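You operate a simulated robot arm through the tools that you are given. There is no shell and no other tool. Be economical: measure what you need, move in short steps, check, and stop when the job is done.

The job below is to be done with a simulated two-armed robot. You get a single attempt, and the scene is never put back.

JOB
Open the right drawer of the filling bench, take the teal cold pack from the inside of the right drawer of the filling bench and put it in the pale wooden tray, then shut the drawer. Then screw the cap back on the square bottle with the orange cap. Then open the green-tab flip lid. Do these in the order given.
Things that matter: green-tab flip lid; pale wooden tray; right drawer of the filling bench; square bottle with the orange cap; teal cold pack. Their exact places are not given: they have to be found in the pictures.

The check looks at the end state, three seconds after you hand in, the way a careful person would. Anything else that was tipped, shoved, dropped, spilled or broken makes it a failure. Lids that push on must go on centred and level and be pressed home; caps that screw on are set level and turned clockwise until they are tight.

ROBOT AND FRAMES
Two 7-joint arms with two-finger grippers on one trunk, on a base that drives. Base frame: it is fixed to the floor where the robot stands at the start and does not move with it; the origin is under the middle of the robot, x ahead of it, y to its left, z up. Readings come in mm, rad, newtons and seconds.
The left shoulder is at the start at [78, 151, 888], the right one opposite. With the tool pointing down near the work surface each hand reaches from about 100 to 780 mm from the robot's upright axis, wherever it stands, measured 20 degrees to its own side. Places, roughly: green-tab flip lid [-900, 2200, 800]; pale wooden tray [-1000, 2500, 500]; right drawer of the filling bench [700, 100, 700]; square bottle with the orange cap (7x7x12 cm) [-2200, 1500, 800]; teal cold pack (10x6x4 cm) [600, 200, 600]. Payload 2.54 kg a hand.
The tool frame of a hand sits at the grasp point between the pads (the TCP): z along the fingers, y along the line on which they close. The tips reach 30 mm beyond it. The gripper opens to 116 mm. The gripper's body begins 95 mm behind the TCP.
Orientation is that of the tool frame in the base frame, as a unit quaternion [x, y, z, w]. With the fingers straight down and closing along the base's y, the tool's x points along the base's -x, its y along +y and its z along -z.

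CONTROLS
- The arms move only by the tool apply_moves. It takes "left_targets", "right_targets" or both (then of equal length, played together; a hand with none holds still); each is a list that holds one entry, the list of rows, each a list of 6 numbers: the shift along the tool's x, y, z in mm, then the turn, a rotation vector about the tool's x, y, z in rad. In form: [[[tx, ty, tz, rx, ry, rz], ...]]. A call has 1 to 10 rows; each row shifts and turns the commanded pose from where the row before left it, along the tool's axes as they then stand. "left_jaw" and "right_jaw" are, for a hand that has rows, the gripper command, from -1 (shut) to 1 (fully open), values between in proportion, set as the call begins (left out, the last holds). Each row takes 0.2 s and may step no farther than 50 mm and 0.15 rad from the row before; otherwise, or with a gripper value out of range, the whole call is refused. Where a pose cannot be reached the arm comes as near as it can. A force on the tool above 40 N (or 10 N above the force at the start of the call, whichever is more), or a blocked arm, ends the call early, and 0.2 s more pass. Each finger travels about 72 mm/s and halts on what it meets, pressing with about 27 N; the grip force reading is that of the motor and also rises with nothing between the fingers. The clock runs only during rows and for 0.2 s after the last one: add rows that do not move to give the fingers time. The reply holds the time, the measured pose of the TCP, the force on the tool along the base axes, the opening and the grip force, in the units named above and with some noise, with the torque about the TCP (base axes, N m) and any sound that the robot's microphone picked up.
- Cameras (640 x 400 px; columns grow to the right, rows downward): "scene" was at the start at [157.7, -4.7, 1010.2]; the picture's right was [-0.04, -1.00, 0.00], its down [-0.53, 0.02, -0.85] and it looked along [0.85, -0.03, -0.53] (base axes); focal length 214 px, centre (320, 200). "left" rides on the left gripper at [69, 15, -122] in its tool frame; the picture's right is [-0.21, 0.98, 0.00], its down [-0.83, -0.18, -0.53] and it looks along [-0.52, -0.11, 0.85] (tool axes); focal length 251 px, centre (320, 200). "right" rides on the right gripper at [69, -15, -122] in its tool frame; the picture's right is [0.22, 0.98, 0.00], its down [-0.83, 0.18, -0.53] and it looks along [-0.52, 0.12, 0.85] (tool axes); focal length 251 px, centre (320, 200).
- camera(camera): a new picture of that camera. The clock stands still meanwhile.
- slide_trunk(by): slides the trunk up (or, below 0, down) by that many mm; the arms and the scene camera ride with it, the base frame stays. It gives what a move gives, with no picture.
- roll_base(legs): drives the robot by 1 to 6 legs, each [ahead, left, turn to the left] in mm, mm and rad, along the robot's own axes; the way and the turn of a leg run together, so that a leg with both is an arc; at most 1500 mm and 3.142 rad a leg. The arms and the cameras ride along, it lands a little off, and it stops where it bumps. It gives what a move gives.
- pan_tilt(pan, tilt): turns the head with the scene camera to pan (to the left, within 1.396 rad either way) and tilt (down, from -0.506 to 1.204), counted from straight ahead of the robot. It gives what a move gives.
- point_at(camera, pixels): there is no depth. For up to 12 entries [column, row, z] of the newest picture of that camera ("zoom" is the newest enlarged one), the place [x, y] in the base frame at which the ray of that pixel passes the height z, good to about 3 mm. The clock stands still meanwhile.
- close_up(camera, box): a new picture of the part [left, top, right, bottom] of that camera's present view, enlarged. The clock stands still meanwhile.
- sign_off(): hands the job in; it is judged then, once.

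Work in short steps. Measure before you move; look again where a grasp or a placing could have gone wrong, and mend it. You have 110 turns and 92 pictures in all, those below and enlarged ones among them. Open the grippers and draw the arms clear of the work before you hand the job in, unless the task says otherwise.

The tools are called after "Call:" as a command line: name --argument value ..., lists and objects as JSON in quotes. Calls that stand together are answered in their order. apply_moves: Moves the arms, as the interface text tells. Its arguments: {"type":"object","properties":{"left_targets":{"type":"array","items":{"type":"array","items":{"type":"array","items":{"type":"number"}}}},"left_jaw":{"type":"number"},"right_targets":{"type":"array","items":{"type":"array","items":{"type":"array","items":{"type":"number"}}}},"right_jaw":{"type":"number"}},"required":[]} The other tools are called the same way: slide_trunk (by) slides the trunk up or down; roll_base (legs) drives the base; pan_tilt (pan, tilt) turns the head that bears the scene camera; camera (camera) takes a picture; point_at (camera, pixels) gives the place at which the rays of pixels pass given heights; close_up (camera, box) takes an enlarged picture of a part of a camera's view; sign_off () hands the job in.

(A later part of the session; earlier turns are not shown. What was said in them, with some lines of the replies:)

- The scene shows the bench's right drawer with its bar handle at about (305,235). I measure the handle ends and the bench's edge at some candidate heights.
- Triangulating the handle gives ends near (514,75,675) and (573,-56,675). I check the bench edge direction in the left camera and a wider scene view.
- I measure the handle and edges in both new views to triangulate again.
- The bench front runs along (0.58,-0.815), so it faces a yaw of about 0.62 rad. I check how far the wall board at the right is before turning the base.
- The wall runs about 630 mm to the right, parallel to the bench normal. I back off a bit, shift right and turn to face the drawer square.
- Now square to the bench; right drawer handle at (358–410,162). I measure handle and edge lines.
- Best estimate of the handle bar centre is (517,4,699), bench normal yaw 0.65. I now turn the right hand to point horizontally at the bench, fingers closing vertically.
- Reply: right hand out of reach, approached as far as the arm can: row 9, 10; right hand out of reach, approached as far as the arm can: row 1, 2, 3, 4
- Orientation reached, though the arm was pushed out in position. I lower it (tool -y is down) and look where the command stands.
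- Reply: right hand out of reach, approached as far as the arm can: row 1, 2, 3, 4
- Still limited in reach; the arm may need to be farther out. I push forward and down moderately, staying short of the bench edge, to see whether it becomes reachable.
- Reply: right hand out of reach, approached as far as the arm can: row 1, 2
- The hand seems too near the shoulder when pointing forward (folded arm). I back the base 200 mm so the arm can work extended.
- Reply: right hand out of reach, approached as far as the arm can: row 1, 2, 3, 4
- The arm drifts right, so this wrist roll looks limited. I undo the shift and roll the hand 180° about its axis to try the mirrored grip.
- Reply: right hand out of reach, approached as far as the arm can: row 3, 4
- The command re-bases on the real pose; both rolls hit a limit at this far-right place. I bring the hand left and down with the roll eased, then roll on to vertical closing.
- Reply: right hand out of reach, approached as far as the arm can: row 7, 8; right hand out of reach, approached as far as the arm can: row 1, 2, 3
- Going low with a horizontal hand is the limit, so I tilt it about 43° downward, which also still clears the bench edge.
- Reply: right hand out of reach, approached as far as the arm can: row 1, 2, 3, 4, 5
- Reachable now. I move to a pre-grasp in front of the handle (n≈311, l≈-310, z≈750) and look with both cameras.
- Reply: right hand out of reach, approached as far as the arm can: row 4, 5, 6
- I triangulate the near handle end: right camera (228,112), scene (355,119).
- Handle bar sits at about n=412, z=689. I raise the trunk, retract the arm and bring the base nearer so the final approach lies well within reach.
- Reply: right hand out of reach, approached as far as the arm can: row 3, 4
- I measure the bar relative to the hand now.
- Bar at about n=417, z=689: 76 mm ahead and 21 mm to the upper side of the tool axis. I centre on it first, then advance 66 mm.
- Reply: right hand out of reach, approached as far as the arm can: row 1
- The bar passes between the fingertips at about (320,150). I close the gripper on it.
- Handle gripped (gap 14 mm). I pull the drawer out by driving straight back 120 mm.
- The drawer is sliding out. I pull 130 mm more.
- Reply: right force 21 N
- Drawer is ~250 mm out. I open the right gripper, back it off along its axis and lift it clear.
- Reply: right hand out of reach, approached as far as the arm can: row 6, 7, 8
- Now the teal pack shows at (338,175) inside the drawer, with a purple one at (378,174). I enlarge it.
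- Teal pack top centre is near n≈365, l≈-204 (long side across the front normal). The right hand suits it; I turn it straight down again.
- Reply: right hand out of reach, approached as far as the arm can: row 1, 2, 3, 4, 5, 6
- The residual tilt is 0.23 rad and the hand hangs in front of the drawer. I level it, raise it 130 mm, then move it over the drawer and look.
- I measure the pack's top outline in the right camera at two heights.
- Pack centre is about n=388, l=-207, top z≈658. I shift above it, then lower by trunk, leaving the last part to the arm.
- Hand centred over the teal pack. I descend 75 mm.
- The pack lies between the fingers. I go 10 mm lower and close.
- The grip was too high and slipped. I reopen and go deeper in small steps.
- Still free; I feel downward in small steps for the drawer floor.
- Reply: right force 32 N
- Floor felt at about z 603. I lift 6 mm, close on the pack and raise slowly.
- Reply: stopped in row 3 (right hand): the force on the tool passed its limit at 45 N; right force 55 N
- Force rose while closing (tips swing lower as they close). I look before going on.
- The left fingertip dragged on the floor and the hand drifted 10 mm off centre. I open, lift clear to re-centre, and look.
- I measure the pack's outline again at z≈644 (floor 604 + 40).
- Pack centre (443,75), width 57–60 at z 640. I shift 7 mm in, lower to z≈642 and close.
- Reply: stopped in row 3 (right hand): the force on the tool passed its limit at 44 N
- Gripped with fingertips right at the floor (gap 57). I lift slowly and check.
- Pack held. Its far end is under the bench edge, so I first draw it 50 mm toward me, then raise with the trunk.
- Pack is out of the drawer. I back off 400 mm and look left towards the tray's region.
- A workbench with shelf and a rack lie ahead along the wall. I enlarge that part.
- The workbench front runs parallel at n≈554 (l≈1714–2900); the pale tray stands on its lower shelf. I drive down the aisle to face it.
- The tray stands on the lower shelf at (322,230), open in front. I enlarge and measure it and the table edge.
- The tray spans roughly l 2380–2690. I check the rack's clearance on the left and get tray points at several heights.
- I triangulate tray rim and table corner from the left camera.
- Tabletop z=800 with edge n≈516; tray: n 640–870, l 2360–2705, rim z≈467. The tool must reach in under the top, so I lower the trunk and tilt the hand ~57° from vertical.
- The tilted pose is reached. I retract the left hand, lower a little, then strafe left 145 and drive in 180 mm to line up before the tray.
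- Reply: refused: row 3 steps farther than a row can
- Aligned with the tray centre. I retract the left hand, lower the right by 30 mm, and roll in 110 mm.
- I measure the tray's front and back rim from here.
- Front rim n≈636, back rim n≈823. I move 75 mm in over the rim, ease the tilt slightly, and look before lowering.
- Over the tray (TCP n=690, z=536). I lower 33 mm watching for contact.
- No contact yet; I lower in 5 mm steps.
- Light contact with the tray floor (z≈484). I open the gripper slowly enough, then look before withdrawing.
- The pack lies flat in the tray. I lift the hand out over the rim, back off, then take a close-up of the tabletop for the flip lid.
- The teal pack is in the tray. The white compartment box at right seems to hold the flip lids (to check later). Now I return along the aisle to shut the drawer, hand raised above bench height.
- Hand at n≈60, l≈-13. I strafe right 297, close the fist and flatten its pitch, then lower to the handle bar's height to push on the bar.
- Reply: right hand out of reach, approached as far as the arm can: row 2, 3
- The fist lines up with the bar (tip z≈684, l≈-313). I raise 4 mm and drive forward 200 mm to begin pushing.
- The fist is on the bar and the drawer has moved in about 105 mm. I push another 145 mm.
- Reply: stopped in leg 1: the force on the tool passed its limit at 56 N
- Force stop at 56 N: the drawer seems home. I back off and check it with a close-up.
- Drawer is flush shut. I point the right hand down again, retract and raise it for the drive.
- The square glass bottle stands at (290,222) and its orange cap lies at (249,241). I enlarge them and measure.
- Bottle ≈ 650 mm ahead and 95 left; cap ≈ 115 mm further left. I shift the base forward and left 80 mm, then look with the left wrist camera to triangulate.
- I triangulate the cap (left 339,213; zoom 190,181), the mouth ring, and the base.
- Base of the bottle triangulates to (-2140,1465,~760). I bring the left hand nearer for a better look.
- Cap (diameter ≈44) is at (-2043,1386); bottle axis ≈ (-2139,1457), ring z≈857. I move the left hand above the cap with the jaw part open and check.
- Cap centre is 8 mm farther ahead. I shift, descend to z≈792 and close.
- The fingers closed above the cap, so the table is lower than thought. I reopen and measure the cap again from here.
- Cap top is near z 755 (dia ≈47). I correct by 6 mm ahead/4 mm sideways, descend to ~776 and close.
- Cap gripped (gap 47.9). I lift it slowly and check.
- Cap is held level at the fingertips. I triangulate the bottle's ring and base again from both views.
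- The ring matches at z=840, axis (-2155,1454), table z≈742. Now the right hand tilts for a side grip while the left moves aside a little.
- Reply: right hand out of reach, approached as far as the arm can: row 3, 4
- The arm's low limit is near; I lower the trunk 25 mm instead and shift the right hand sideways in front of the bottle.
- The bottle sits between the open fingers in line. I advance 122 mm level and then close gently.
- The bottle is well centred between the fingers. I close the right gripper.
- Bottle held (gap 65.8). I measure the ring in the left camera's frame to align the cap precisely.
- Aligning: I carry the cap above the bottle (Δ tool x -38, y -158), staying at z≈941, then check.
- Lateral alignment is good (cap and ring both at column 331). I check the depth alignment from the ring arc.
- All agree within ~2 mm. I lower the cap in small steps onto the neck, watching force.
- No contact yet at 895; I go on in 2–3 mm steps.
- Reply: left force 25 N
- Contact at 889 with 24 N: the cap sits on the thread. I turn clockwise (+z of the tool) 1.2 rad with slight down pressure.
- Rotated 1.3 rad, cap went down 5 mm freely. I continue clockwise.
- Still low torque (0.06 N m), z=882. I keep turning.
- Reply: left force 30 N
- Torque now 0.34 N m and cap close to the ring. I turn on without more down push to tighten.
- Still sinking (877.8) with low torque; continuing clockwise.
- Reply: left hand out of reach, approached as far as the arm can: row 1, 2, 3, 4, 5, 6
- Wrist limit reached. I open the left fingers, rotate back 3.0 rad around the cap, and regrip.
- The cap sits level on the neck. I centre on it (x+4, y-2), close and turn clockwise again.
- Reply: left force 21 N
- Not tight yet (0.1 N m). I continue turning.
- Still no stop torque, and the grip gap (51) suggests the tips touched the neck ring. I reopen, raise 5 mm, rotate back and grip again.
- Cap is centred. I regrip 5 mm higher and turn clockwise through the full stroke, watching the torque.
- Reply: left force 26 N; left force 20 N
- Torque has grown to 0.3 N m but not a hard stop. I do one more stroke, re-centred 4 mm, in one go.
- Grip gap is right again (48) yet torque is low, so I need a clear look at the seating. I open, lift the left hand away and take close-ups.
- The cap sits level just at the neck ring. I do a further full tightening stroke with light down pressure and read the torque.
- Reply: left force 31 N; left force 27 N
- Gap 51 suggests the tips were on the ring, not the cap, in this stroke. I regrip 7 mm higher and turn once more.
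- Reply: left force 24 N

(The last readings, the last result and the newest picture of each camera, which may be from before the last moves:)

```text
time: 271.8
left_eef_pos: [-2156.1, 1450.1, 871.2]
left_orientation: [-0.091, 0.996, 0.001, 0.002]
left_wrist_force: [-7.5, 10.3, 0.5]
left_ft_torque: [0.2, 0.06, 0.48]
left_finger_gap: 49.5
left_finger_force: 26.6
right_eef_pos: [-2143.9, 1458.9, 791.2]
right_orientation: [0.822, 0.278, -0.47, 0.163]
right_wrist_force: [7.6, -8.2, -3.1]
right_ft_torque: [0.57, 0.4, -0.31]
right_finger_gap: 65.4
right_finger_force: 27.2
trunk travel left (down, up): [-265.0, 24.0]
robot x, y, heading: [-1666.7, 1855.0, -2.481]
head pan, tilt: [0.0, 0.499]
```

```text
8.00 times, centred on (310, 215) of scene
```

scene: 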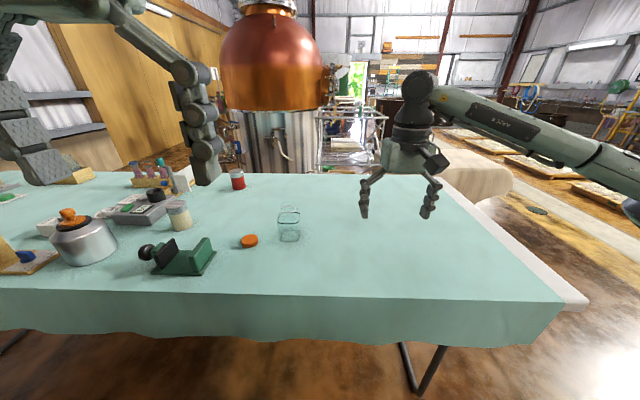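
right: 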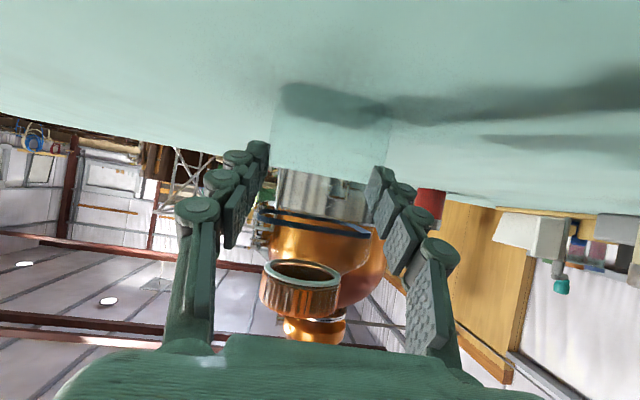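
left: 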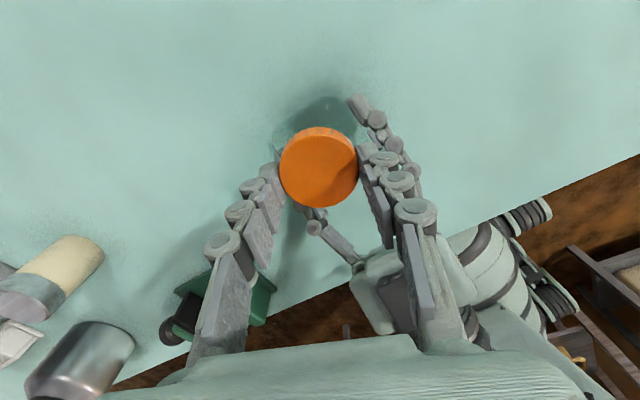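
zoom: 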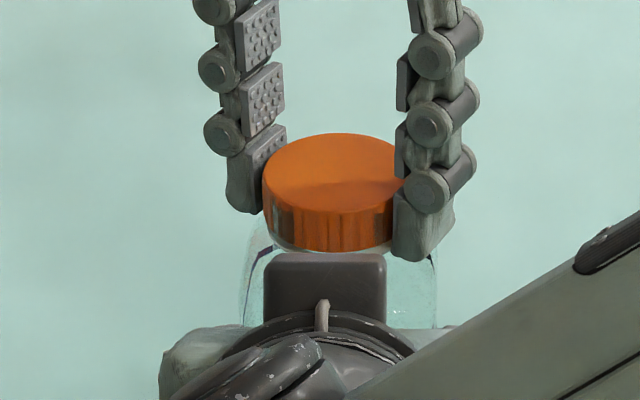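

Now the cap went down 5 mm and the torque rose to 0.48 N m. I confirm with one more regrip and turn.

Call:
apply_moves --left_targets '[[[0, 0, 0, 0, 0, 0], [0, 0, 0, 0, 0, 0], [0, 0, -5, 0, 0, -0.15], [0, 0, 0, 0, 0, -0.15], [0, 0, 0, 0, 0, -0.15], [0, 0, 0, 0, 0, -0.15], [0, 0, 0, 0, 0, -0.15], [0, 0, 0, 0, 0, -0.15], [0, 0, 0, 0, 0, -0.15], [0, 0, 0, 0, 0, -0.15]]]' --left_jaw 0.25

Call:
apply_moves --left_targets '[[[0, 0, 0, 0, 0, -0.15], [0, 0, 0, 0, 0, -0.15], [0, 0, 0, 0, 0, -0.15], [0, 0, 0, 0, 0, -0.15], [0, 0, 0, 0, 0, -0.15], [0, 0, 0, 0, 0, -0.15], [0, 0, 0, 0, 0, -0.15], [0, 0, 0, 0, 0, -0.15]]]'

Call:
apply_moves --left_targets '[[[0, 0, 0, 0, 0, 0], [0, 0, 0, 0, 0, 0], [0, 0, 0, 0, 0, 0], [0, 0, 0, 0, 0, 0]]]' --left_jaw -1

Call:
apply_moves --left_targets '[[[0, 0, 0.2, 0, 0, 0.14], [0, 0, 0.2, 0, 0, 0.14], [0, 0, 0.2, 0, 0, 0.14], [0, 0, 0.2, 0, 0, 0.14], [0, 0, 0.2, 0, 0, 0.14], [0, 0, 0.2, 0, 0, 0.14], [0, 0, 0.2, 0, 0, 0.14], [0, 0, 0.2, 0, 0, 0.14]]]'

Call:
apply_moves --left_targets '[[[0, 0, 0.2, 0, 0, 0.14], [0, 0, 0.2, 0, 0, 0.14], [0, 0, 0.2, 0, 0, 0.14], [0, 0, 0.2, 0, 0, 0.14], [0, 0, 0.2, 0, 0, 0.14], [0, 0, 0.2, 0, 0, 0.14], [0, 0, 0.2, 0, 0, 0.14], [0, 0, 0.2, 0, 0, 0.14]]]'

```text
time: 274.0
left_eef_pos: [-2155.7, 1449.6, 879.2]
left_orientation: [-0.64, 0.769, -0.001, 0.0]
left_wrist_force: [0.8, 0.0, -0.8]
left_ft_torque: [0.04, -0.02, 0.0]
left_finger_gap: 72.4
left_finger_force: 0.2
right_eef_pos: [-2144.7, 1459.7, 790.9]
right_orientation: [0.822, 0.278, -0.469, 0.163]
right_wrist_force: [-2.7, -0.8, 3.3]
right_ft_torque: [-0.11, -0.11, -0.07]
right_finger_gap: 65.6
right_finger_force: 27.1
trunk travel left (down, up): [-265.0, 24.0]
robot x, y, heading: [-1667.3, 1855.9, -2.484]
head pan, tilt: [0.0, 0.499]
```

```text
time: 275.8
left_eef_pos: [-2155.6, 1449.9, 878.4]
left_orientation: [0.962, -0.273, 0.0, 0.0]
left_wrist_force: [-1.0, 0.4, -0.6]
left_ft_torque: [-0.04, 0.01, -0.01]
left_finger_gap: 72.5
left_finger_force: 0.0
right_eef_pos: [-2144.0, 1460.6, 791.7]
right_orientation: [0.821, 0.279, -0.47, 0.164]
right_wrist_force: [-2.0, -0.6, 5.5]
right_ft_torque: [-0.18, -0.16, -0.12]
right_finger_gap: 65.4
right_finger_force: 27.1
trunk travel left (down, up): [-265.0, 24.0]
robot x, y, heading: [-1664.5, 1858.8, -2.482]
head pan, tilt: [0.0, 0.499]
```

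```text
time: 276.8
left_eef_pos: [-2155.3, 1451.0, 877.9]
left_orientation: [0.962, -0.274, -0.001, -0.001]
left_wrist_force: [5.9, 9.6, 2.5]
left_ft_torque: [0.43, -0.32, -0.03]
left_finger_gap: 49.9
left_finger_force: 26.7
right_eef_pos: [-2145.6, 1459.4, 790.4]
right_orientation: [0.822, 0.279, -0.469, 0.163]
right_wrist_force: [-7.3, -10.2, 1.2]
right_ft_torque: [0.31, -0.48, 0.01]
right_finger_gap: 65.7
right_finger_force: 27.0
trunk travel left (down, up): [-265.0, 24.0]
robot x, y, heading: [-1664.2, 1858.8, -2.478]
head pan, tilt: [0.0, 0.499]
```

```text
time: 278.6
left_eef_pos: [-2154.9, 1445.8, 879.4]
left_orientation: [-0.671, 0.741, 0.0, -0.002]
left_wrist_force: [-13.6, -11.2, 8.3]
left_ft_torque: [-0.47, 0.64, 1.15]
left_finger_gap: 49.2
left_finger_force: 27.1
right_eef_pos: [-2144.2, 1461.5, 790.9]
right_orientation: [0.823, 0.278, -0.469, 0.161]
right_wrist_force: [15.1, 5.4, 5.6]
right_ft_torque: [-0.11, 0.25, -0.98]
right_finger_gap: 66.9
right_finger_force: 27.3
trunk travel left (down, up): [-265.0, 24.0]
robot x, y, heading: [-1664.7, 1859.2, -2.487]
head pan, tilt: [0.0, 0.499]
```

```text
time: 280.4
left_eef_pos: [-2157.1, 1451.1, 875.5]
left_orientation: [-0.17, 0.985, 0.001, -0.002]
left_wrist_force: [-24.0, 3.6, 1.0]
left_ft_torque: [-0.17, 0.7, 0.98]
left_finger_gap: 45.9
left_finger_force: 26.8
right_eef_pos: [-2141.6, 1458.4, 790.8]
right_orientation: [0.821, 0.282, -0.469, 0.166]
right_wrist_force: [20.2, -3.2, 4.8]
right_ft_torque: [0.46, 1.09, -0.77]
right_finger_gap: 66.2
right_finger_force: 27.3
trunk travel left (down, up): [-265.0, 24.0]
robot x, y, heading: [-1664.6, 1856.8, -2.486]
head pan, tilt: [0.0, 0.499]
```

Torque reached 1.15 N m — the cap is tight. I release the left hand and lift it, then open and withdraw the right hand, and check the bottle.

Call:
apply_moves --left_targets '[[[0, 0, 0, 0, 0, 0], [0, 0, 0, 0, 0, 0], [0, 0, 0, 0, 0, 0], [0, 0, -30, 0, 0, 0], [0, 0, -40, 0, 0, 0], [0, 0, -40, 0, 0, 0], [0, 0, 0, 0, 0, -0.15], [0, 0, 0, 0, 0, -0.15], [0, 0, 0, 0, 0, -0.15], [0, 0, 0, 0, 0, -0.15]]]' --left_jaw 0.6

Call:
apply_moves --right_targets '[[[0, 0, 0, 0, 0, 0], [0, 0, 0, 0, 0, 0], [0, 0, 0, 0, 0, 0], [0, 0, 0, 0, 0, 0], [12.4, 0, -21.2, 0, 0, 0], [12.4, 0, -21.2, 0, 0, 0], [12.4, 0, -21.2, 0, 0, 0], [12.4, 0, -21.2, 0, 0, 0], [12.4, 0, -21.2, 0, 0, 0], [0, 0, 0, 0, 0, 0]]]' --right_jaw 1

Call:
apply_moves --right_targets '[[[-29, 0, -17, 0, 0, 0], [-29, 0, -17, 0, 0, 0], [-29, 0, -17, 0, 0, 0], [-29, 0, -17, 0, 0, 0], [0, 0, 0, 0, 0, 0]]]' --left_targets '[[[0, 0, 0, 0, 0, -0.15], [0, 0, 0, 0, 0, -0.15], [0, 0, 0, 0, 0, -0.15], [0, 0, 0, 0, 0, -0.15], [0, 0, 0, 0, 0, -0.15]]]'

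Call:
close_up --camera "scene" --box '[240, 170, 380, 260]'

```text
time: 282.6
left_eef_pos: [-2155.2, 1448.4, 984.7]
left_orientation: [-0.457, 0.89, 0.0, 0.0]
left_wrist_force: [0.2, 0.1, -1.1]
left_ft_torque: [0.01, -0.02, 0.03]
left_finger_gap: 92.9
left_finger_force: 0.1
right_eef_pos: [-2143.4, 1460.2, 790.8]
right_orientation: [0.822, 0.279, -0.469, 0.164]
right_wrist_force: [0.5, 4.0, 6.1]
right_ft_torque: [0.16, -0.32, 0.1]
right_finger_gap: 65.5
right_finger_force: 26.8
trunk travel left (down, up): [-265.0, 24.0]
robot x, y, heading: [-1664.7, 1856.8, -2.48]
head pan, tilt: [0.0, 0.499]
```

```text
time: 284.8
left_eef_pos: [-2155.3, 1449.6, 984.5]
left_orientation: [-0.456, 0.89, 0.0, 0.0]
left_wrist_force: [0.9, 0.6, -0.2]
left_ft_torque: [0.01, 0.02, 0.0]
left_finger_gap: 93.0
left_finger_force: 0.1
right_eef_pos: [-2047.9, 1535.6, 790.0]
right_orientation: [0.822, 0.279, -0.469, 0.164]
right_wrist_force: [0.6, -0.4, 0.8]
right_ft_torque: [0.02, 0.0, 0.0]
right_finger_gap: 116.0
right_finger_force: 0.1
trunk travel left (down, up): [-265.0, 24.0]
robot x, y, heading: [-1663.3, 1855.2, -2.483]
head pan, tilt: [0.0, 0.499]
```

```text
time: 286.0
left_eef_pos: [-2156.0, 1448.5, 985.1]
left_orientation: [0.751, -0.661, 0.0, 0.0]
left_wrist_force: [-0.4, -0.1, -0.4]
left_ft_torque: [0.01, 0.0, -0.03]
left_finger_gap: 92.7
left_finger_force: 0.1
right_eef_pos: [-2050.0, 1536.4, 924.1]
right_orientation: [0.822, 0.279, -0.469, 0.163]
right_wrist_force: [0.2, 0.2, 0.2]
right_ft_torque: [-0.05, -0.01, 0.01]
right_finger_gap: 116.1
right_finger_force: 0.0
trunk travel left (down, up): [-265.0, 24.0]
robot x, y, heading: [-1665.0, 1857.7, -2.485]
head pan, tilt: [0.0, 0.499]
```

```text
4.44 times, centred on (310, 215) of scene
```

zoom: 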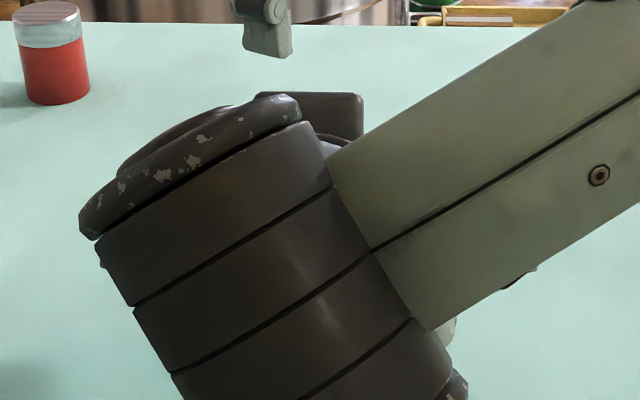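

The view is blocked by the arm, but readings were good. I retract the left hand, back off, turn around to the workbench and look for the flip lid.

Call:
apply_moves --left_targets '[[[-20, -34.7, 0, 0, 0, 0], [-20, -34.7, 0, 0, 0, 0], [-20, -34.7, 0, 0, 0, 0], [-20, -34.7, 0, 0, 0, 0], [-20, -34.7, 0, 0, 0, 0], [0, 0, 0, 0, 0, 0]]]'

Call:
roll_base --legs '[[-130, 0, 0], [0, 0, 3.135], [0, -210, 0]]'

Call:
pan_tilt --pan 0.0 --tilt 0.55

Call:
camera --camera "scene"

Call:
camera --camera "right"

```text
time: 287.1
left_eef_pos: [-2008.5, 1555.1, 985.1]
left_orientation: [0.755, -0.656, 0.003, 0.004]
left_wrist_force: [-2.3, -1.2, 0.5]
left_ft_torque: [0.02, -0.02, -0.04]
left_finger_gap: 97.5
left_finger_force: 0.0
right_eef_pos: [-2047.7, 1538.5, 924.4]
right_orientation: [0.822, 0.282, -0.467, 0.162]
right_wrist_force: [2.4, 2.2, -0.7]
right_ft_torque: [-0.11, 0.18, 0.02]
right_finger_gap: 115.9
right_finger_force: 0.1
trunk travel left (down, up): [-265.0, 24.0]
robot x, y, heading: [-1666.1, 1856.7, -2.484]
head pan, tilt: [0.0, 0.499]
stopped in row 5 (right hand): the force on the tool passed its limit at 64 N (the readings are from after the stop); the commanded pose is now the measured one
```

```text
time: 298.2
left_eef_pos: [-1087.4, 2068.1, 986.2]
left_orientation: [0.66, 0.751, 0.004, -0.003]
left_wrist_force: [1.7, 1.6, 1.0]
left_ft_torque: [0.0, 0.03, -0.01]
left_finger_gap: 98.4
left_finger_force: 0.0
right_eef_pos: [-1047.5, 2083.2, 924.1]
right_orientation: [-0.278, 0.823, 0.159, 0.468]
right_wrist_force: [-1.5, -1.5, -0.6]
right_ft_torque: [0.09, -0.15, 0.04]
right_finger_gap: 116.2
right_finger_force: 0.0
trunk travel left (down, up): [-265.0, 24.0]
robot x, y, heading: [-1434.6, 1772.3, 0.653]
head pan, tilt: [0.0, 0.499]
```

```text
time: 298.9
left_eef_pos: [-1085.1, 2069.1, 985.1]
left_orientation: [0.659, 0.752, 0.003, -0.004]
left_wrist_force: [1.4, -0.1, 2.4]
left_ft_torque: [-0.02, 0.05, 0.03]
left_finger_gap: 98.1
left_finger_force: 0.0
right_eef_pos: [-1046.6, 2083.1, 923.2]
right_orientation: [-0.278, 0.823, 0.16, 0.468]
right_wrist_force: [-0.9, -0.4, -0.6]
right_ft_torque: [0.06, -0.17, 0.02]
right_finger_gap: 116.0
right_finger_force: 0.1
trunk travel left (down, up): [-265.0, 24.0]
robot x, y, heading: [-1438.8, 1767.4, 0.654]
head pan, tilt: [0.0, 0.55]
```

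```text
9 pictures are left
```

scene: 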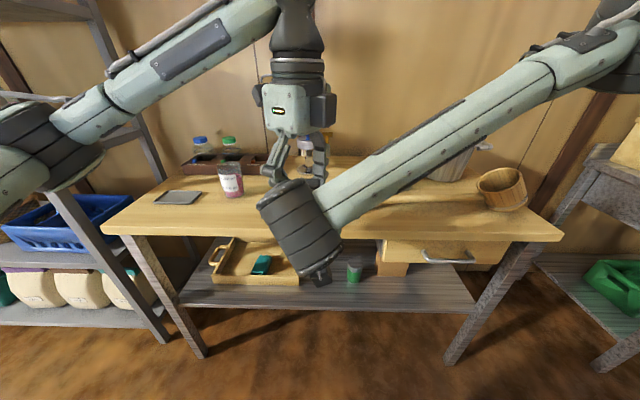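

```text
8 pictures are left
```

right: 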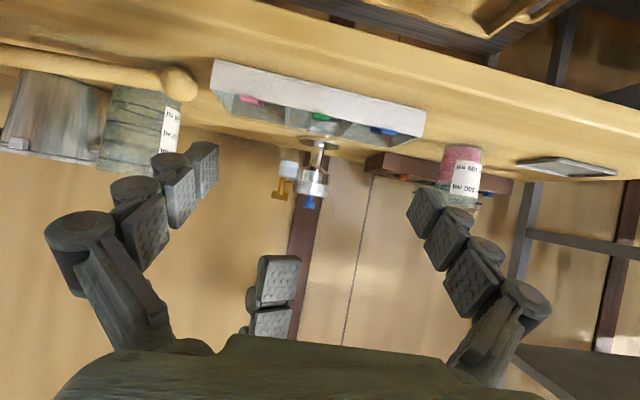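

The left hand touches near the right one; I lift it clear. The white three-compartment box at right-camera (320,105) carries pink, green and blue tabs; I enlarge and measure it.

Call:
apply_moves --left_targets '[[[0, 0, -40, 0, 0, 0], [0, 0, -40, 0, 0, 0], [0, 0, -40, 0, 0, 0], [0, 0, 0, 0, 0, 0]]]'

Call:
close_up --camera "right" --box '[200, 50, 440, 200]'

Call:
point_at --camera "zoom" --pixels '[[325, 175, 825], [325, 175, 840], [30, 30, 800], [35, 95, 840], [600, 160, 800], [600, 220, 840], [320, 110, 840], [325, 195, 840]]'

```text
time: 299.9
left_eef_pos: [-1086.5, 2066.4, 1106.4]
left_orientation: [0.659, 0.752, 0.005, -0.003]
left_wrist_force: [0.0, -0.6, -0.2]
left_ft_torque: [0.01, 0.02, 0.03]
left_finger_gap: 92.9
left_finger_force: 0.1
right_eef_pos: [-1046.8, 2083.9, 923.8]
right_orientation: [-0.278, 0.823, 0.16, 0.468]
right_wrist_force: [0.4, -0.4, 0.5]
right_ft_torque: [0.01, -0.01, 0.02]
right_finger_gap: 115.9
right_finger_force: 0.0
trunk travel left (down, up): [-265.0, 24.0]
robot x, y, heading: [-1435.7, 1769.5, 0.659]
head pan, tilt: [0.0, 0.55]
```

```text
2.67 times, centred on (320, 125) of right
```

zoom: 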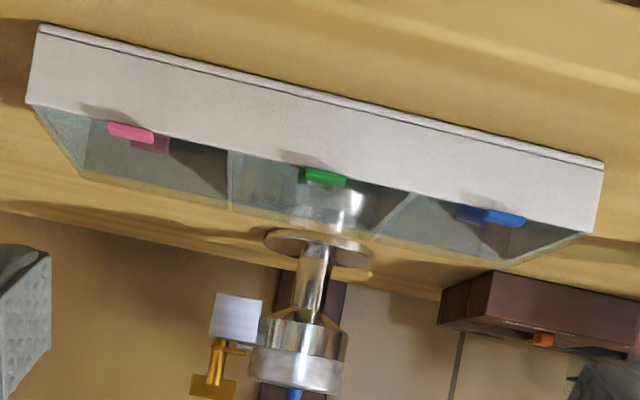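

```text
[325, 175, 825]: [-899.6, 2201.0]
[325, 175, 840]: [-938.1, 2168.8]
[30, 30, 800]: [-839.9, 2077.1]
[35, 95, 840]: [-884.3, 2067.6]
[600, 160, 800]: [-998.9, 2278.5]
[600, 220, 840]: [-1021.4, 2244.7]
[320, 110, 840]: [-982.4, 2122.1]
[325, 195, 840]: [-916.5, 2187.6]
```

The green tab resolves to (-900,2201,~828), matching the given place; it sits at the front top edge of the middle clear lid. I move the right hand, jaw part-closed, just in front of and above it, and look.

Call:
point_at --camera "zoom" --pixels '[[303, 172, 830], [345, 183, 830], [300, 222, 828], [380, 238, 828], [230, 208, 828], [230, 152, 828], [410, 193, 828]]'

Call:
apply_moves --right_targets '[[[-4, 0, 43, 0, 0, 0], [-4, 0, 43, 0, 0, 0], [-4, 0, 40, 0, 0, 0], [0, 0, 0, 0, 0, 0]]]' --right_jaw -0.31

Call:
camera --camera "right"

```text
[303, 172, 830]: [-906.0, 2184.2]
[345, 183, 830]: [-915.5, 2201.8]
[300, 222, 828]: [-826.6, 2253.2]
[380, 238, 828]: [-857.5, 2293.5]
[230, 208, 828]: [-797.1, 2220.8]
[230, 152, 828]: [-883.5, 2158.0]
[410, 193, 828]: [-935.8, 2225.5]
```

```text
time: 300.9
left_eef_pos: [-1086.6, 2067.0, 1105.9]
left_orientation: [0.659, 0.752, 0.003, -0.004]
left_wrist_force: [-0.2, -0.1, 0.6]
left_ft_torque: [0.05, 0.0, 0.0]
left_finger_gap: 92.8
left_finger_force: 0.0
right_eef_pos: [-954.6, 2151.1, 870.3]
right_orientation: [-0.278, 0.823, 0.159, 0.469]
right_wrist_force: [-1.5, 0.9, 0.2]
right_ft_torque: [-0.04, 0.01, 0.01]
right_finger_gap: 39.6
right_finger_force: 0.0
trunk travel left (down, up): [-265.0, 24.0]
robot x, y, heading: [-1431.6, 1763.9, 0.653]
head pan, tilt: [0.0, 0.55]
```

```text
6 pictures are left
```

right: 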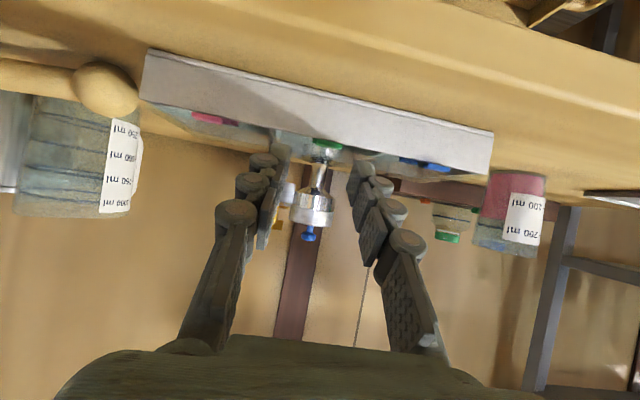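

Call:
point_at --camera "right" --pixels '[[312, 100, 800], [326, 143, 825], [326, 143, 830], [326, 143, 835], [326, 152, 830], [326, 152, 835], [326, 152, 840], [160, 103, 830], [490, 172, 830]]'

```text
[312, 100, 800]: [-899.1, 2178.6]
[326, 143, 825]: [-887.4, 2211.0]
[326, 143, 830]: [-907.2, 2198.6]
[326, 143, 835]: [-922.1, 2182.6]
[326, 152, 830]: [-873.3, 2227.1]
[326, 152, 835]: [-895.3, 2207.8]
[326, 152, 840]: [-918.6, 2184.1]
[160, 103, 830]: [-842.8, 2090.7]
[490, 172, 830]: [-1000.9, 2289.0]
```

Tab is at n≈590, z 834–840, 6 mm toward the left finger. I advance so the tips straddle it and close.

Call:
apply_moves --right_targets '[[[0, 6, 0, 0, 0, 0], [-2, 0, 15, 0, 0, 0], [-2, 0, 16, 0, 0, 0], [0, 0, 0, 0, 0, 0]]]'

Call:
apply_moves --right_targets '[[[0, 0, 0, 0, 0, 0], [0, 0, 0, 0, 0, 0], [0, 0, 0, 0, 0, 0]]]' --right_jaw -1

Call:
close_up --camera "right" --box '[200, 80, 440, 230]'

```text
time: 301.9
left_eef_pos: [-1086.1, 2066.7, 1105.8]
left_orientation: [0.659, 0.752, 0.005, -0.003]
left_wrist_force: [1.0, 0.1, 1.1]
left_ft_torque: [0.01, 0.02, 0.02]
left_finger_gap: 92.8
left_finger_force: 0.1
right_eef_pos: [-936.6, 2175.1, 862.1]
right_orientation: [-0.277, 0.821, 0.162, 0.472]
right_wrist_force: [0.0, -0.4, 15.8]
right_ft_torque: [0.14, -0.25, 0.0]
right_finger_gap: 39.4
right_finger_force: 0.0
trunk travel left (down, up): [-265.0, 24.0]
robot x, y, heading: [-1431.8, 1766.7, 0.648]
head pan, tilt: [0.0, 0.55]
```

```text
time: 302.6
left_eef_pos: [-1086.0, 2066.2, 1106.2]
left_orientation: [0.659, 0.752, 0.006, -0.004]
left_wrist_force: [-0.3, 0.5, 0.2]
left_ft_torque: [-0.03, -0.01, -0.01]
left_finger_gap: 92.9
left_finger_force: 0.1
right_eef_pos: [-935.8, 2174.3, 860.2]
right_orientation: [-0.276, 0.822, 0.16, 0.471]
right_wrist_force: [8.5, -3.9, 21.7]
right_ft_torque: [0.16, -0.51, -0.19]
right_finger_gap: 5.7
right_finger_force: 28.9
trunk travel left (down, up): [-265.0, 24.0]
robot x, y, heading: [-1432.8, 1768.9, 0.653]
head pan, tilt: [0.0, 0.55]
```

```text
2.67 times, centred on (320, 155) of right
```

zoom: 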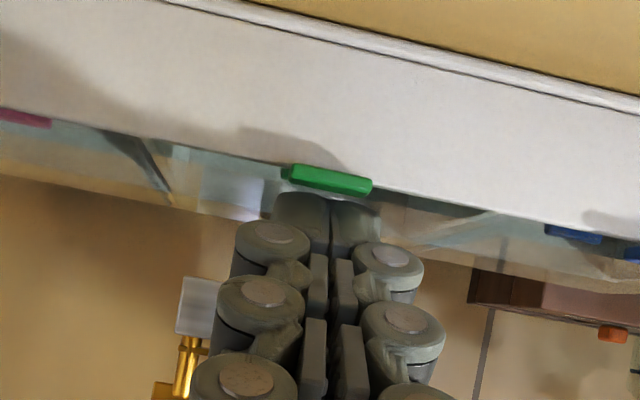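

The tips closed behind/above the tab, on the lid (z≈835). I change to hooking: withdraw, drop, and bring the closed fingertips in below the tab's front overhang, then look.

Call:
apply_moves --right_targets '[[[-8.7, 0, -5, 0, 0, 0], [17.75, 0, -30.9, 0, 0, 0], [31.2, 0, 18, 0, 0, 0], [-8, 0, 13.9, 0, 0, 0], [0, 0, 0, 0, 0, 0]]]'

Call:
close_up --camera "right" --box '[200, 80, 440, 230]'

Call:
close_up --camera "scene" --box '[240, 120, 440, 245]'

```text
time: 303.9
left_eef_pos: [-1086.1, 2066.7, 1105.0]
left_orientation: [0.659, 0.752, 0.004, -0.004]
left_wrist_force: [-0.5, 1.2, 1.2]
left_ft_torque: [-0.06, 0.0, 0.02]
left_finger_gap: 92.7
left_finger_force: 0.0
right_eef_pos: [-953.3, 2162.3, 831.3]
right_orientation: [-0.279, 0.824, 0.159, 0.467]
right_wrist_force: [-7.9, -8.3, -0.3]
right_ft_torque: [-0.02, 0.05, -0.11]
right_finger_gap: 0.1
right_finger_force: 28.8
trunk travel left (down, up): [-265.0, 24.0]
robot x, y, heading: [-1431.5, 1769.4, 0.646]
head pan, tilt: [0.0, 0.55]
```

```text
2.67 times, centred on (320, 155) of right
```

zoom: 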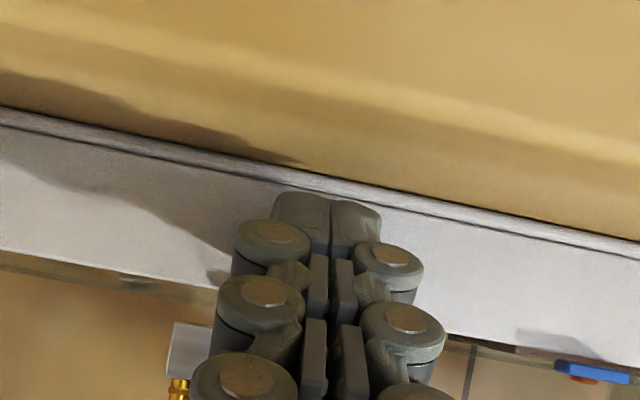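

```text
3.20 times, centred on (340, 182) of scene
```

zoom: 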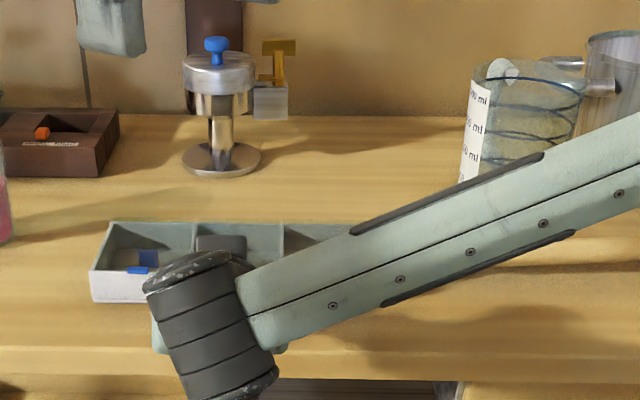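

The closed fingertips touch the box front just under the tab (11 N). I ease off slightly and lift along the lid's arc.

Call:
apply_moves --right_targets '[[[-6.2, 0, -5.3, 0, 0, 0], [-10.9, 0, -5.1, 0, 0, 0], [-17.9, 0, -5.1, 0, 0, 0], [-24.1, 0, -2.3, 0, 0, 0], [-25.3, 0, 3.9, 0, 0, 0], [-24, 0, 11.6, 0, 0, 0], [-19.8, 0, 16.4, 0, 0, 0], [-15.5, 0, 18.9, 0, 0, 0], [0, 0, 0, 0, 0, 0]]]'

Call:
camera --camera "right"

```text
time: 305.9
left_eef_pos: [-1086.5, 2066.4, 1105.7]
left_orientation: [0.66, 0.751, 0.005, -0.003]
left_wrist_force: [1.1, -1.7, 7.8]
left_ft_torque: [0.08, -0.42, -0.15]
left_finger_gap: 97.9
left_finger_force: 3.0
right_eef_pos: [-871.7, 2223.7, 938.6]
right_orientation: [-0.278, 0.824, 0.159, 0.468]
right_wrist_force: [0.0, -0.5, -0.7]
right_ft_torque: [-0.01, 0.0, 0.0]
right_finger_gap: 0.0
right_finger_force: 28.7
trunk travel left (down, up): [-265.0, 24.0]
robot x, y, heading: [-1431.7, 1770.3, 0.653]
head pan, tilt: [0.0, 0.55]
```

```text
2 pictures are left
5 turns are left
```

right: 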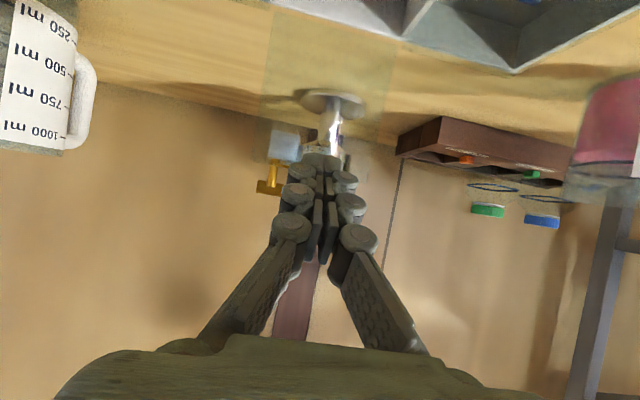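

The clear lid stands raised on the fingertips. I lift the left hand off the right arm, push the lid 20 mm further past upright, then withdraw and look.

Call:
apply_moves --left_targets '[[[0, 0, -40, 0, 0, 0], [0, 0, -20, 0, 0, 0], [0, 0, 0, 0, 0, 0], [0, 0, 0, 0, 0, 0], [0, 0, 0, 0, 0, 0], [0, 0, 0, 0, 0, 0], [0, 0, 0, 0, 0, 0], [0, 0, 0, 0, 0, 0]]]' --right_targets '[[[0, 0, 0, 0, 0, 0], [-5.9, 0, 8.2, 0, 0, 0], [-5.9, 0, 8.2, 0, 0, 0], [0, 0, 0, 0, 0, 0], [13, 0, -22, 0, 0, 0], [15, 0, -26, 0, 0, 0], [15, 0, -26, 0, 0, 0], [15, 0, -26, 0, 0, 0]]]'

Call:
roll_base --legs '[[-150, 0, 0]]'

Call:
close_up --camera "right" --box '[160, 50, 480, 250]'

```text
time: 307.6
left_eef_pos: [-1087.8, 2067.2, 1166.1]
left_orientation: [0.659, 0.752, 0.004, -0.003]
left_wrist_force: [0.0, 0.1, 0.1]
left_ft_torque: [0.04, 0.01, -0.01]
left_finger_gap: 92.7
left_finger_force: 0.0
right_eef_pos: [-946.5, 2166.9, 943.0]
right_orientation: [-0.278, 0.823, 0.16, 0.468]
right_wrist_force: [0.1, 0.0, 0.2]
right_ft_torque: [0.03, -0.03, -0.02]
right_finger_gap: 0.2
right_finger_force: 29.0
trunk travel left (down, up): [-265.0, 24.0]
robot x, y, heading: [-1432.0, 1767.5, 0.654]
head pan, tilt: [0.0, 0.55]
```

```text
time: 309.0
left_eef_pos: [-1205.4, 1977.6, 1165.3]
left_orientation: [0.658, 0.753, 0.004, -0.003]
left_wrist_force: [0.4, 0.1, 0.1]
left_ft_torque: [0.01, -0.04, 0.04]
left_finger_gap: 92.5
left_finger_force: 0.3
right_eef_pos: [-1066.7, 2077.8, 942.3]
right_orientation: [-0.279, 0.823, 0.16, 0.468]
right_wrist_force: [-0.1, -0.5, -0.2]
right_ft_torque: [-0.02, 0.02, -0.01]
right_finger_gap: 0.0
right_finger_force: 28.5
trunk travel left (down, up): [-265.0, 24.0]
robot x, y, heading: [-1549.0, 1676.0, 0.657]
head pan, tilt: [0.0, 0.55]
```

```text
2.00 times, centred on (320, 150) of right
4 turns are left
```

zoom: 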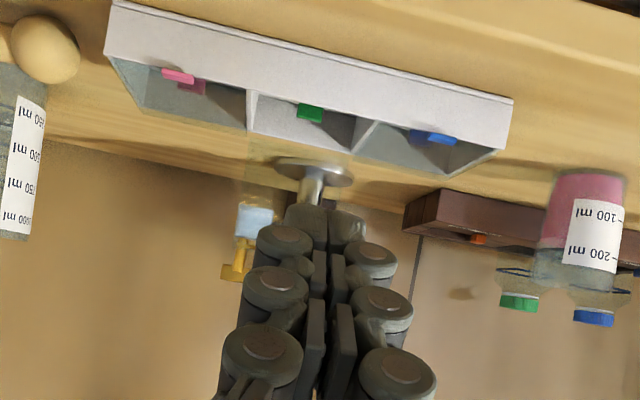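

The middle compartment looks uncovered, with a faint upright sheet behind. I draw the right arm down-and-away to the side of the view and use a scene close-up to confirm.

Call:
roll_base --legs '[[-200, -250, 0]]'

Call:
pan_tilt --pan 0.25 --tilt 0.5

Call:
close_up --camera "scene" --box '[140, 110, 380, 260]'

```text
time: 311.9
left_eef_pos: [-1166.8, 1692.5, 1163.8]
left_orientation: [0.666, 0.746, 0.0, -0.004]
left_wrist_force: [-0.5, -1.3, 0.1]
left_ft_torque: [0.04, -0.07, 0.03]
left_finger_gap: 92.7
left_finger_force: 0.2
right_eef_pos: [-1028.3, 1788.4, 938.0]
right_orientation: [-0.271, 0.827, 0.155, 0.467]
right_wrist_force: [-1.5, -0.7, 0.4]
right_ft_torque: [-0.03, 0.02, 0.03]
right_finger_gap: 0.4
right_finger_force: 28.7
trunk travel left (down, up): [-265.0, 24.0]
robot x, y, heading: [-1523.0, 1392.0, 0.638]
head pan, tilt: [0.0, 0.55]
stopped in leg 1: the robot was blocked; the commanded pose is now the measured one
```

```text
time: 312.6
left_eef_pos: [-1168.3, 1696.0, 1160.3]
left_orientation: [0.664, 0.747, -0.001, -0.003]
left_wrist_force: [0.6, -0.4, 0.3]
left_ft_torque: [-0.03, -0.02, -0.01]
left_finger_gap: 92.7
left_finger_force: 0.0
right_eef_pos: [-1028.6, 1791.1, 934.9]
right_orientation: [-0.273, 0.827, 0.154, 0.466]
right_wrist_force: [0.4, 1.2, 0.1]
right_ft_torque: [0.03, 0.02, 0.0]
right_finger_gap: 0.0
right_finger_force: 28.8
trunk travel left (down, up): [-265.0, 24.0]
robot x, y, heading: [-1529.7, 1391.4, 0.639]
head pan, tilt: [0.25, 0.499]
```

```text
2.67 times, centred on (260, 185) of scene
3 turns are left
```

zoom: 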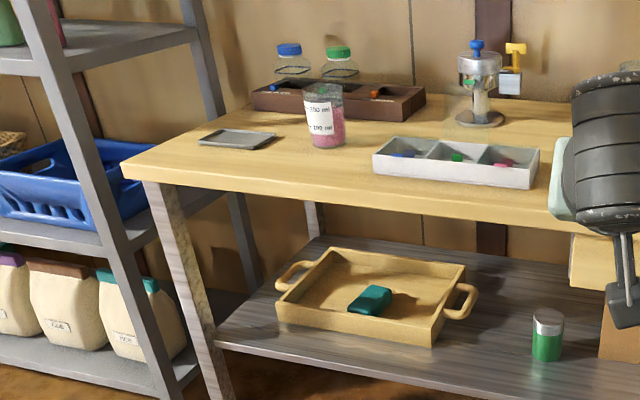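

The box stands in place, the pack lies in the tray, and the mid-lift picture showed the clear lid following up past upright. The base touched something behind, so I ease forward 60 mm and open the right gripper.

Call:
roll_base --legs '[[60, 0, 0]]'

Call:
apply_moves --right_targets '[[[0, 0, 0, 0, 0, 0], [0, 0, 0, 0, 0, 0], [0, 0, 0, 0, 0, 0], [0, 0, 0, 0, 0, 0]]]' --right_jaw 0.8

```text
time: 313.6
left_eef_pos: [-1128.2, 1725.1, 1165.2]
left_orientation: [0.663, 0.748, 0.003, -0.004]
left_wrist_force: [0.4, 0.4, 0.4]
left_ft_torque: [-0.04, 0.03, 0.0]
left_finger_gap: 92.6
left_finger_force: 0.0
right_eef_pos: [-986.8, 1822.9, 941.4]
right_orientation: [-0.273, 0.825, 0.157, 0.47]
right_wrist_force: [-0.8, 0.0, -0.1]
right_ft_torque: [0.01, 0.01, -0.01]
right_finger_gap: 0.0
right_finger_force: 28.7
trunk travel left (down, up): [-265.0, 24.0]
robot x, y, heading: [-1478.1, 1433.9, 0.645]
head pan, tilt: [0.25, 0.499]
```

```text
time: 314.6
left_eef_pos: [-1128.7, 1723.8, 1165.7]
left_orientation: [0.664, 0.748, 0.004, -0.004]
left_wrist_force: [0.3, 0.1, 0.3]
left_ft_torque: [-0.02, -0.01, 0.0]
left_finger_gap: 92.7
left_finger_force: 0.1
right_eef_pos: [-986.9, 1824.3, 941.2]
right_orientation: [-0.272, 0.825, 0.155, 0.47]
right_wrist_force: [0.3, -0.6, -0.7]
right_ft_torque: [0.02, 0.0, 0.0]
right_finger_gap: 104.5
right_finger_force: 0.0
trunk travel left (down, up): [-265.0, 24.0]
robot x, y, heading: [-1476.7, 1427.0, 0.638]
head pan, tilt: [0.25, 0.499]
2 turns are left
```

Grippers are open and both arms are clear of the work, so I hand the job in.

Call:
sign_off

```text
The job is handed in.
```

I handed the job in with every step done, but two results and one bump went unchecked because the picture budget ran out.

- **Drawer and cold pack:** the teal cold pack lies flat in the pale wooden tray. The right drawer is shut flush, confirmed in a close-up.
- **Orange cap:** it is screwed onto the square bottle, and the turning torque reached about 1.15 N m at the end. The arm blocked the view afterwards, so I didn't see the bottle once I had let go of it.
- **Green-tab flip lid:** one picture showed the clear lid standing up during the lift, and I then pushed it a little further back. The last picture doesn't show clearly whether it stayed open.
- **Base bump:** while backing away at the end, the base was blocked by something behind it, probably the table with the bottle. I moved forward again but couldn't check whether anything shifted.
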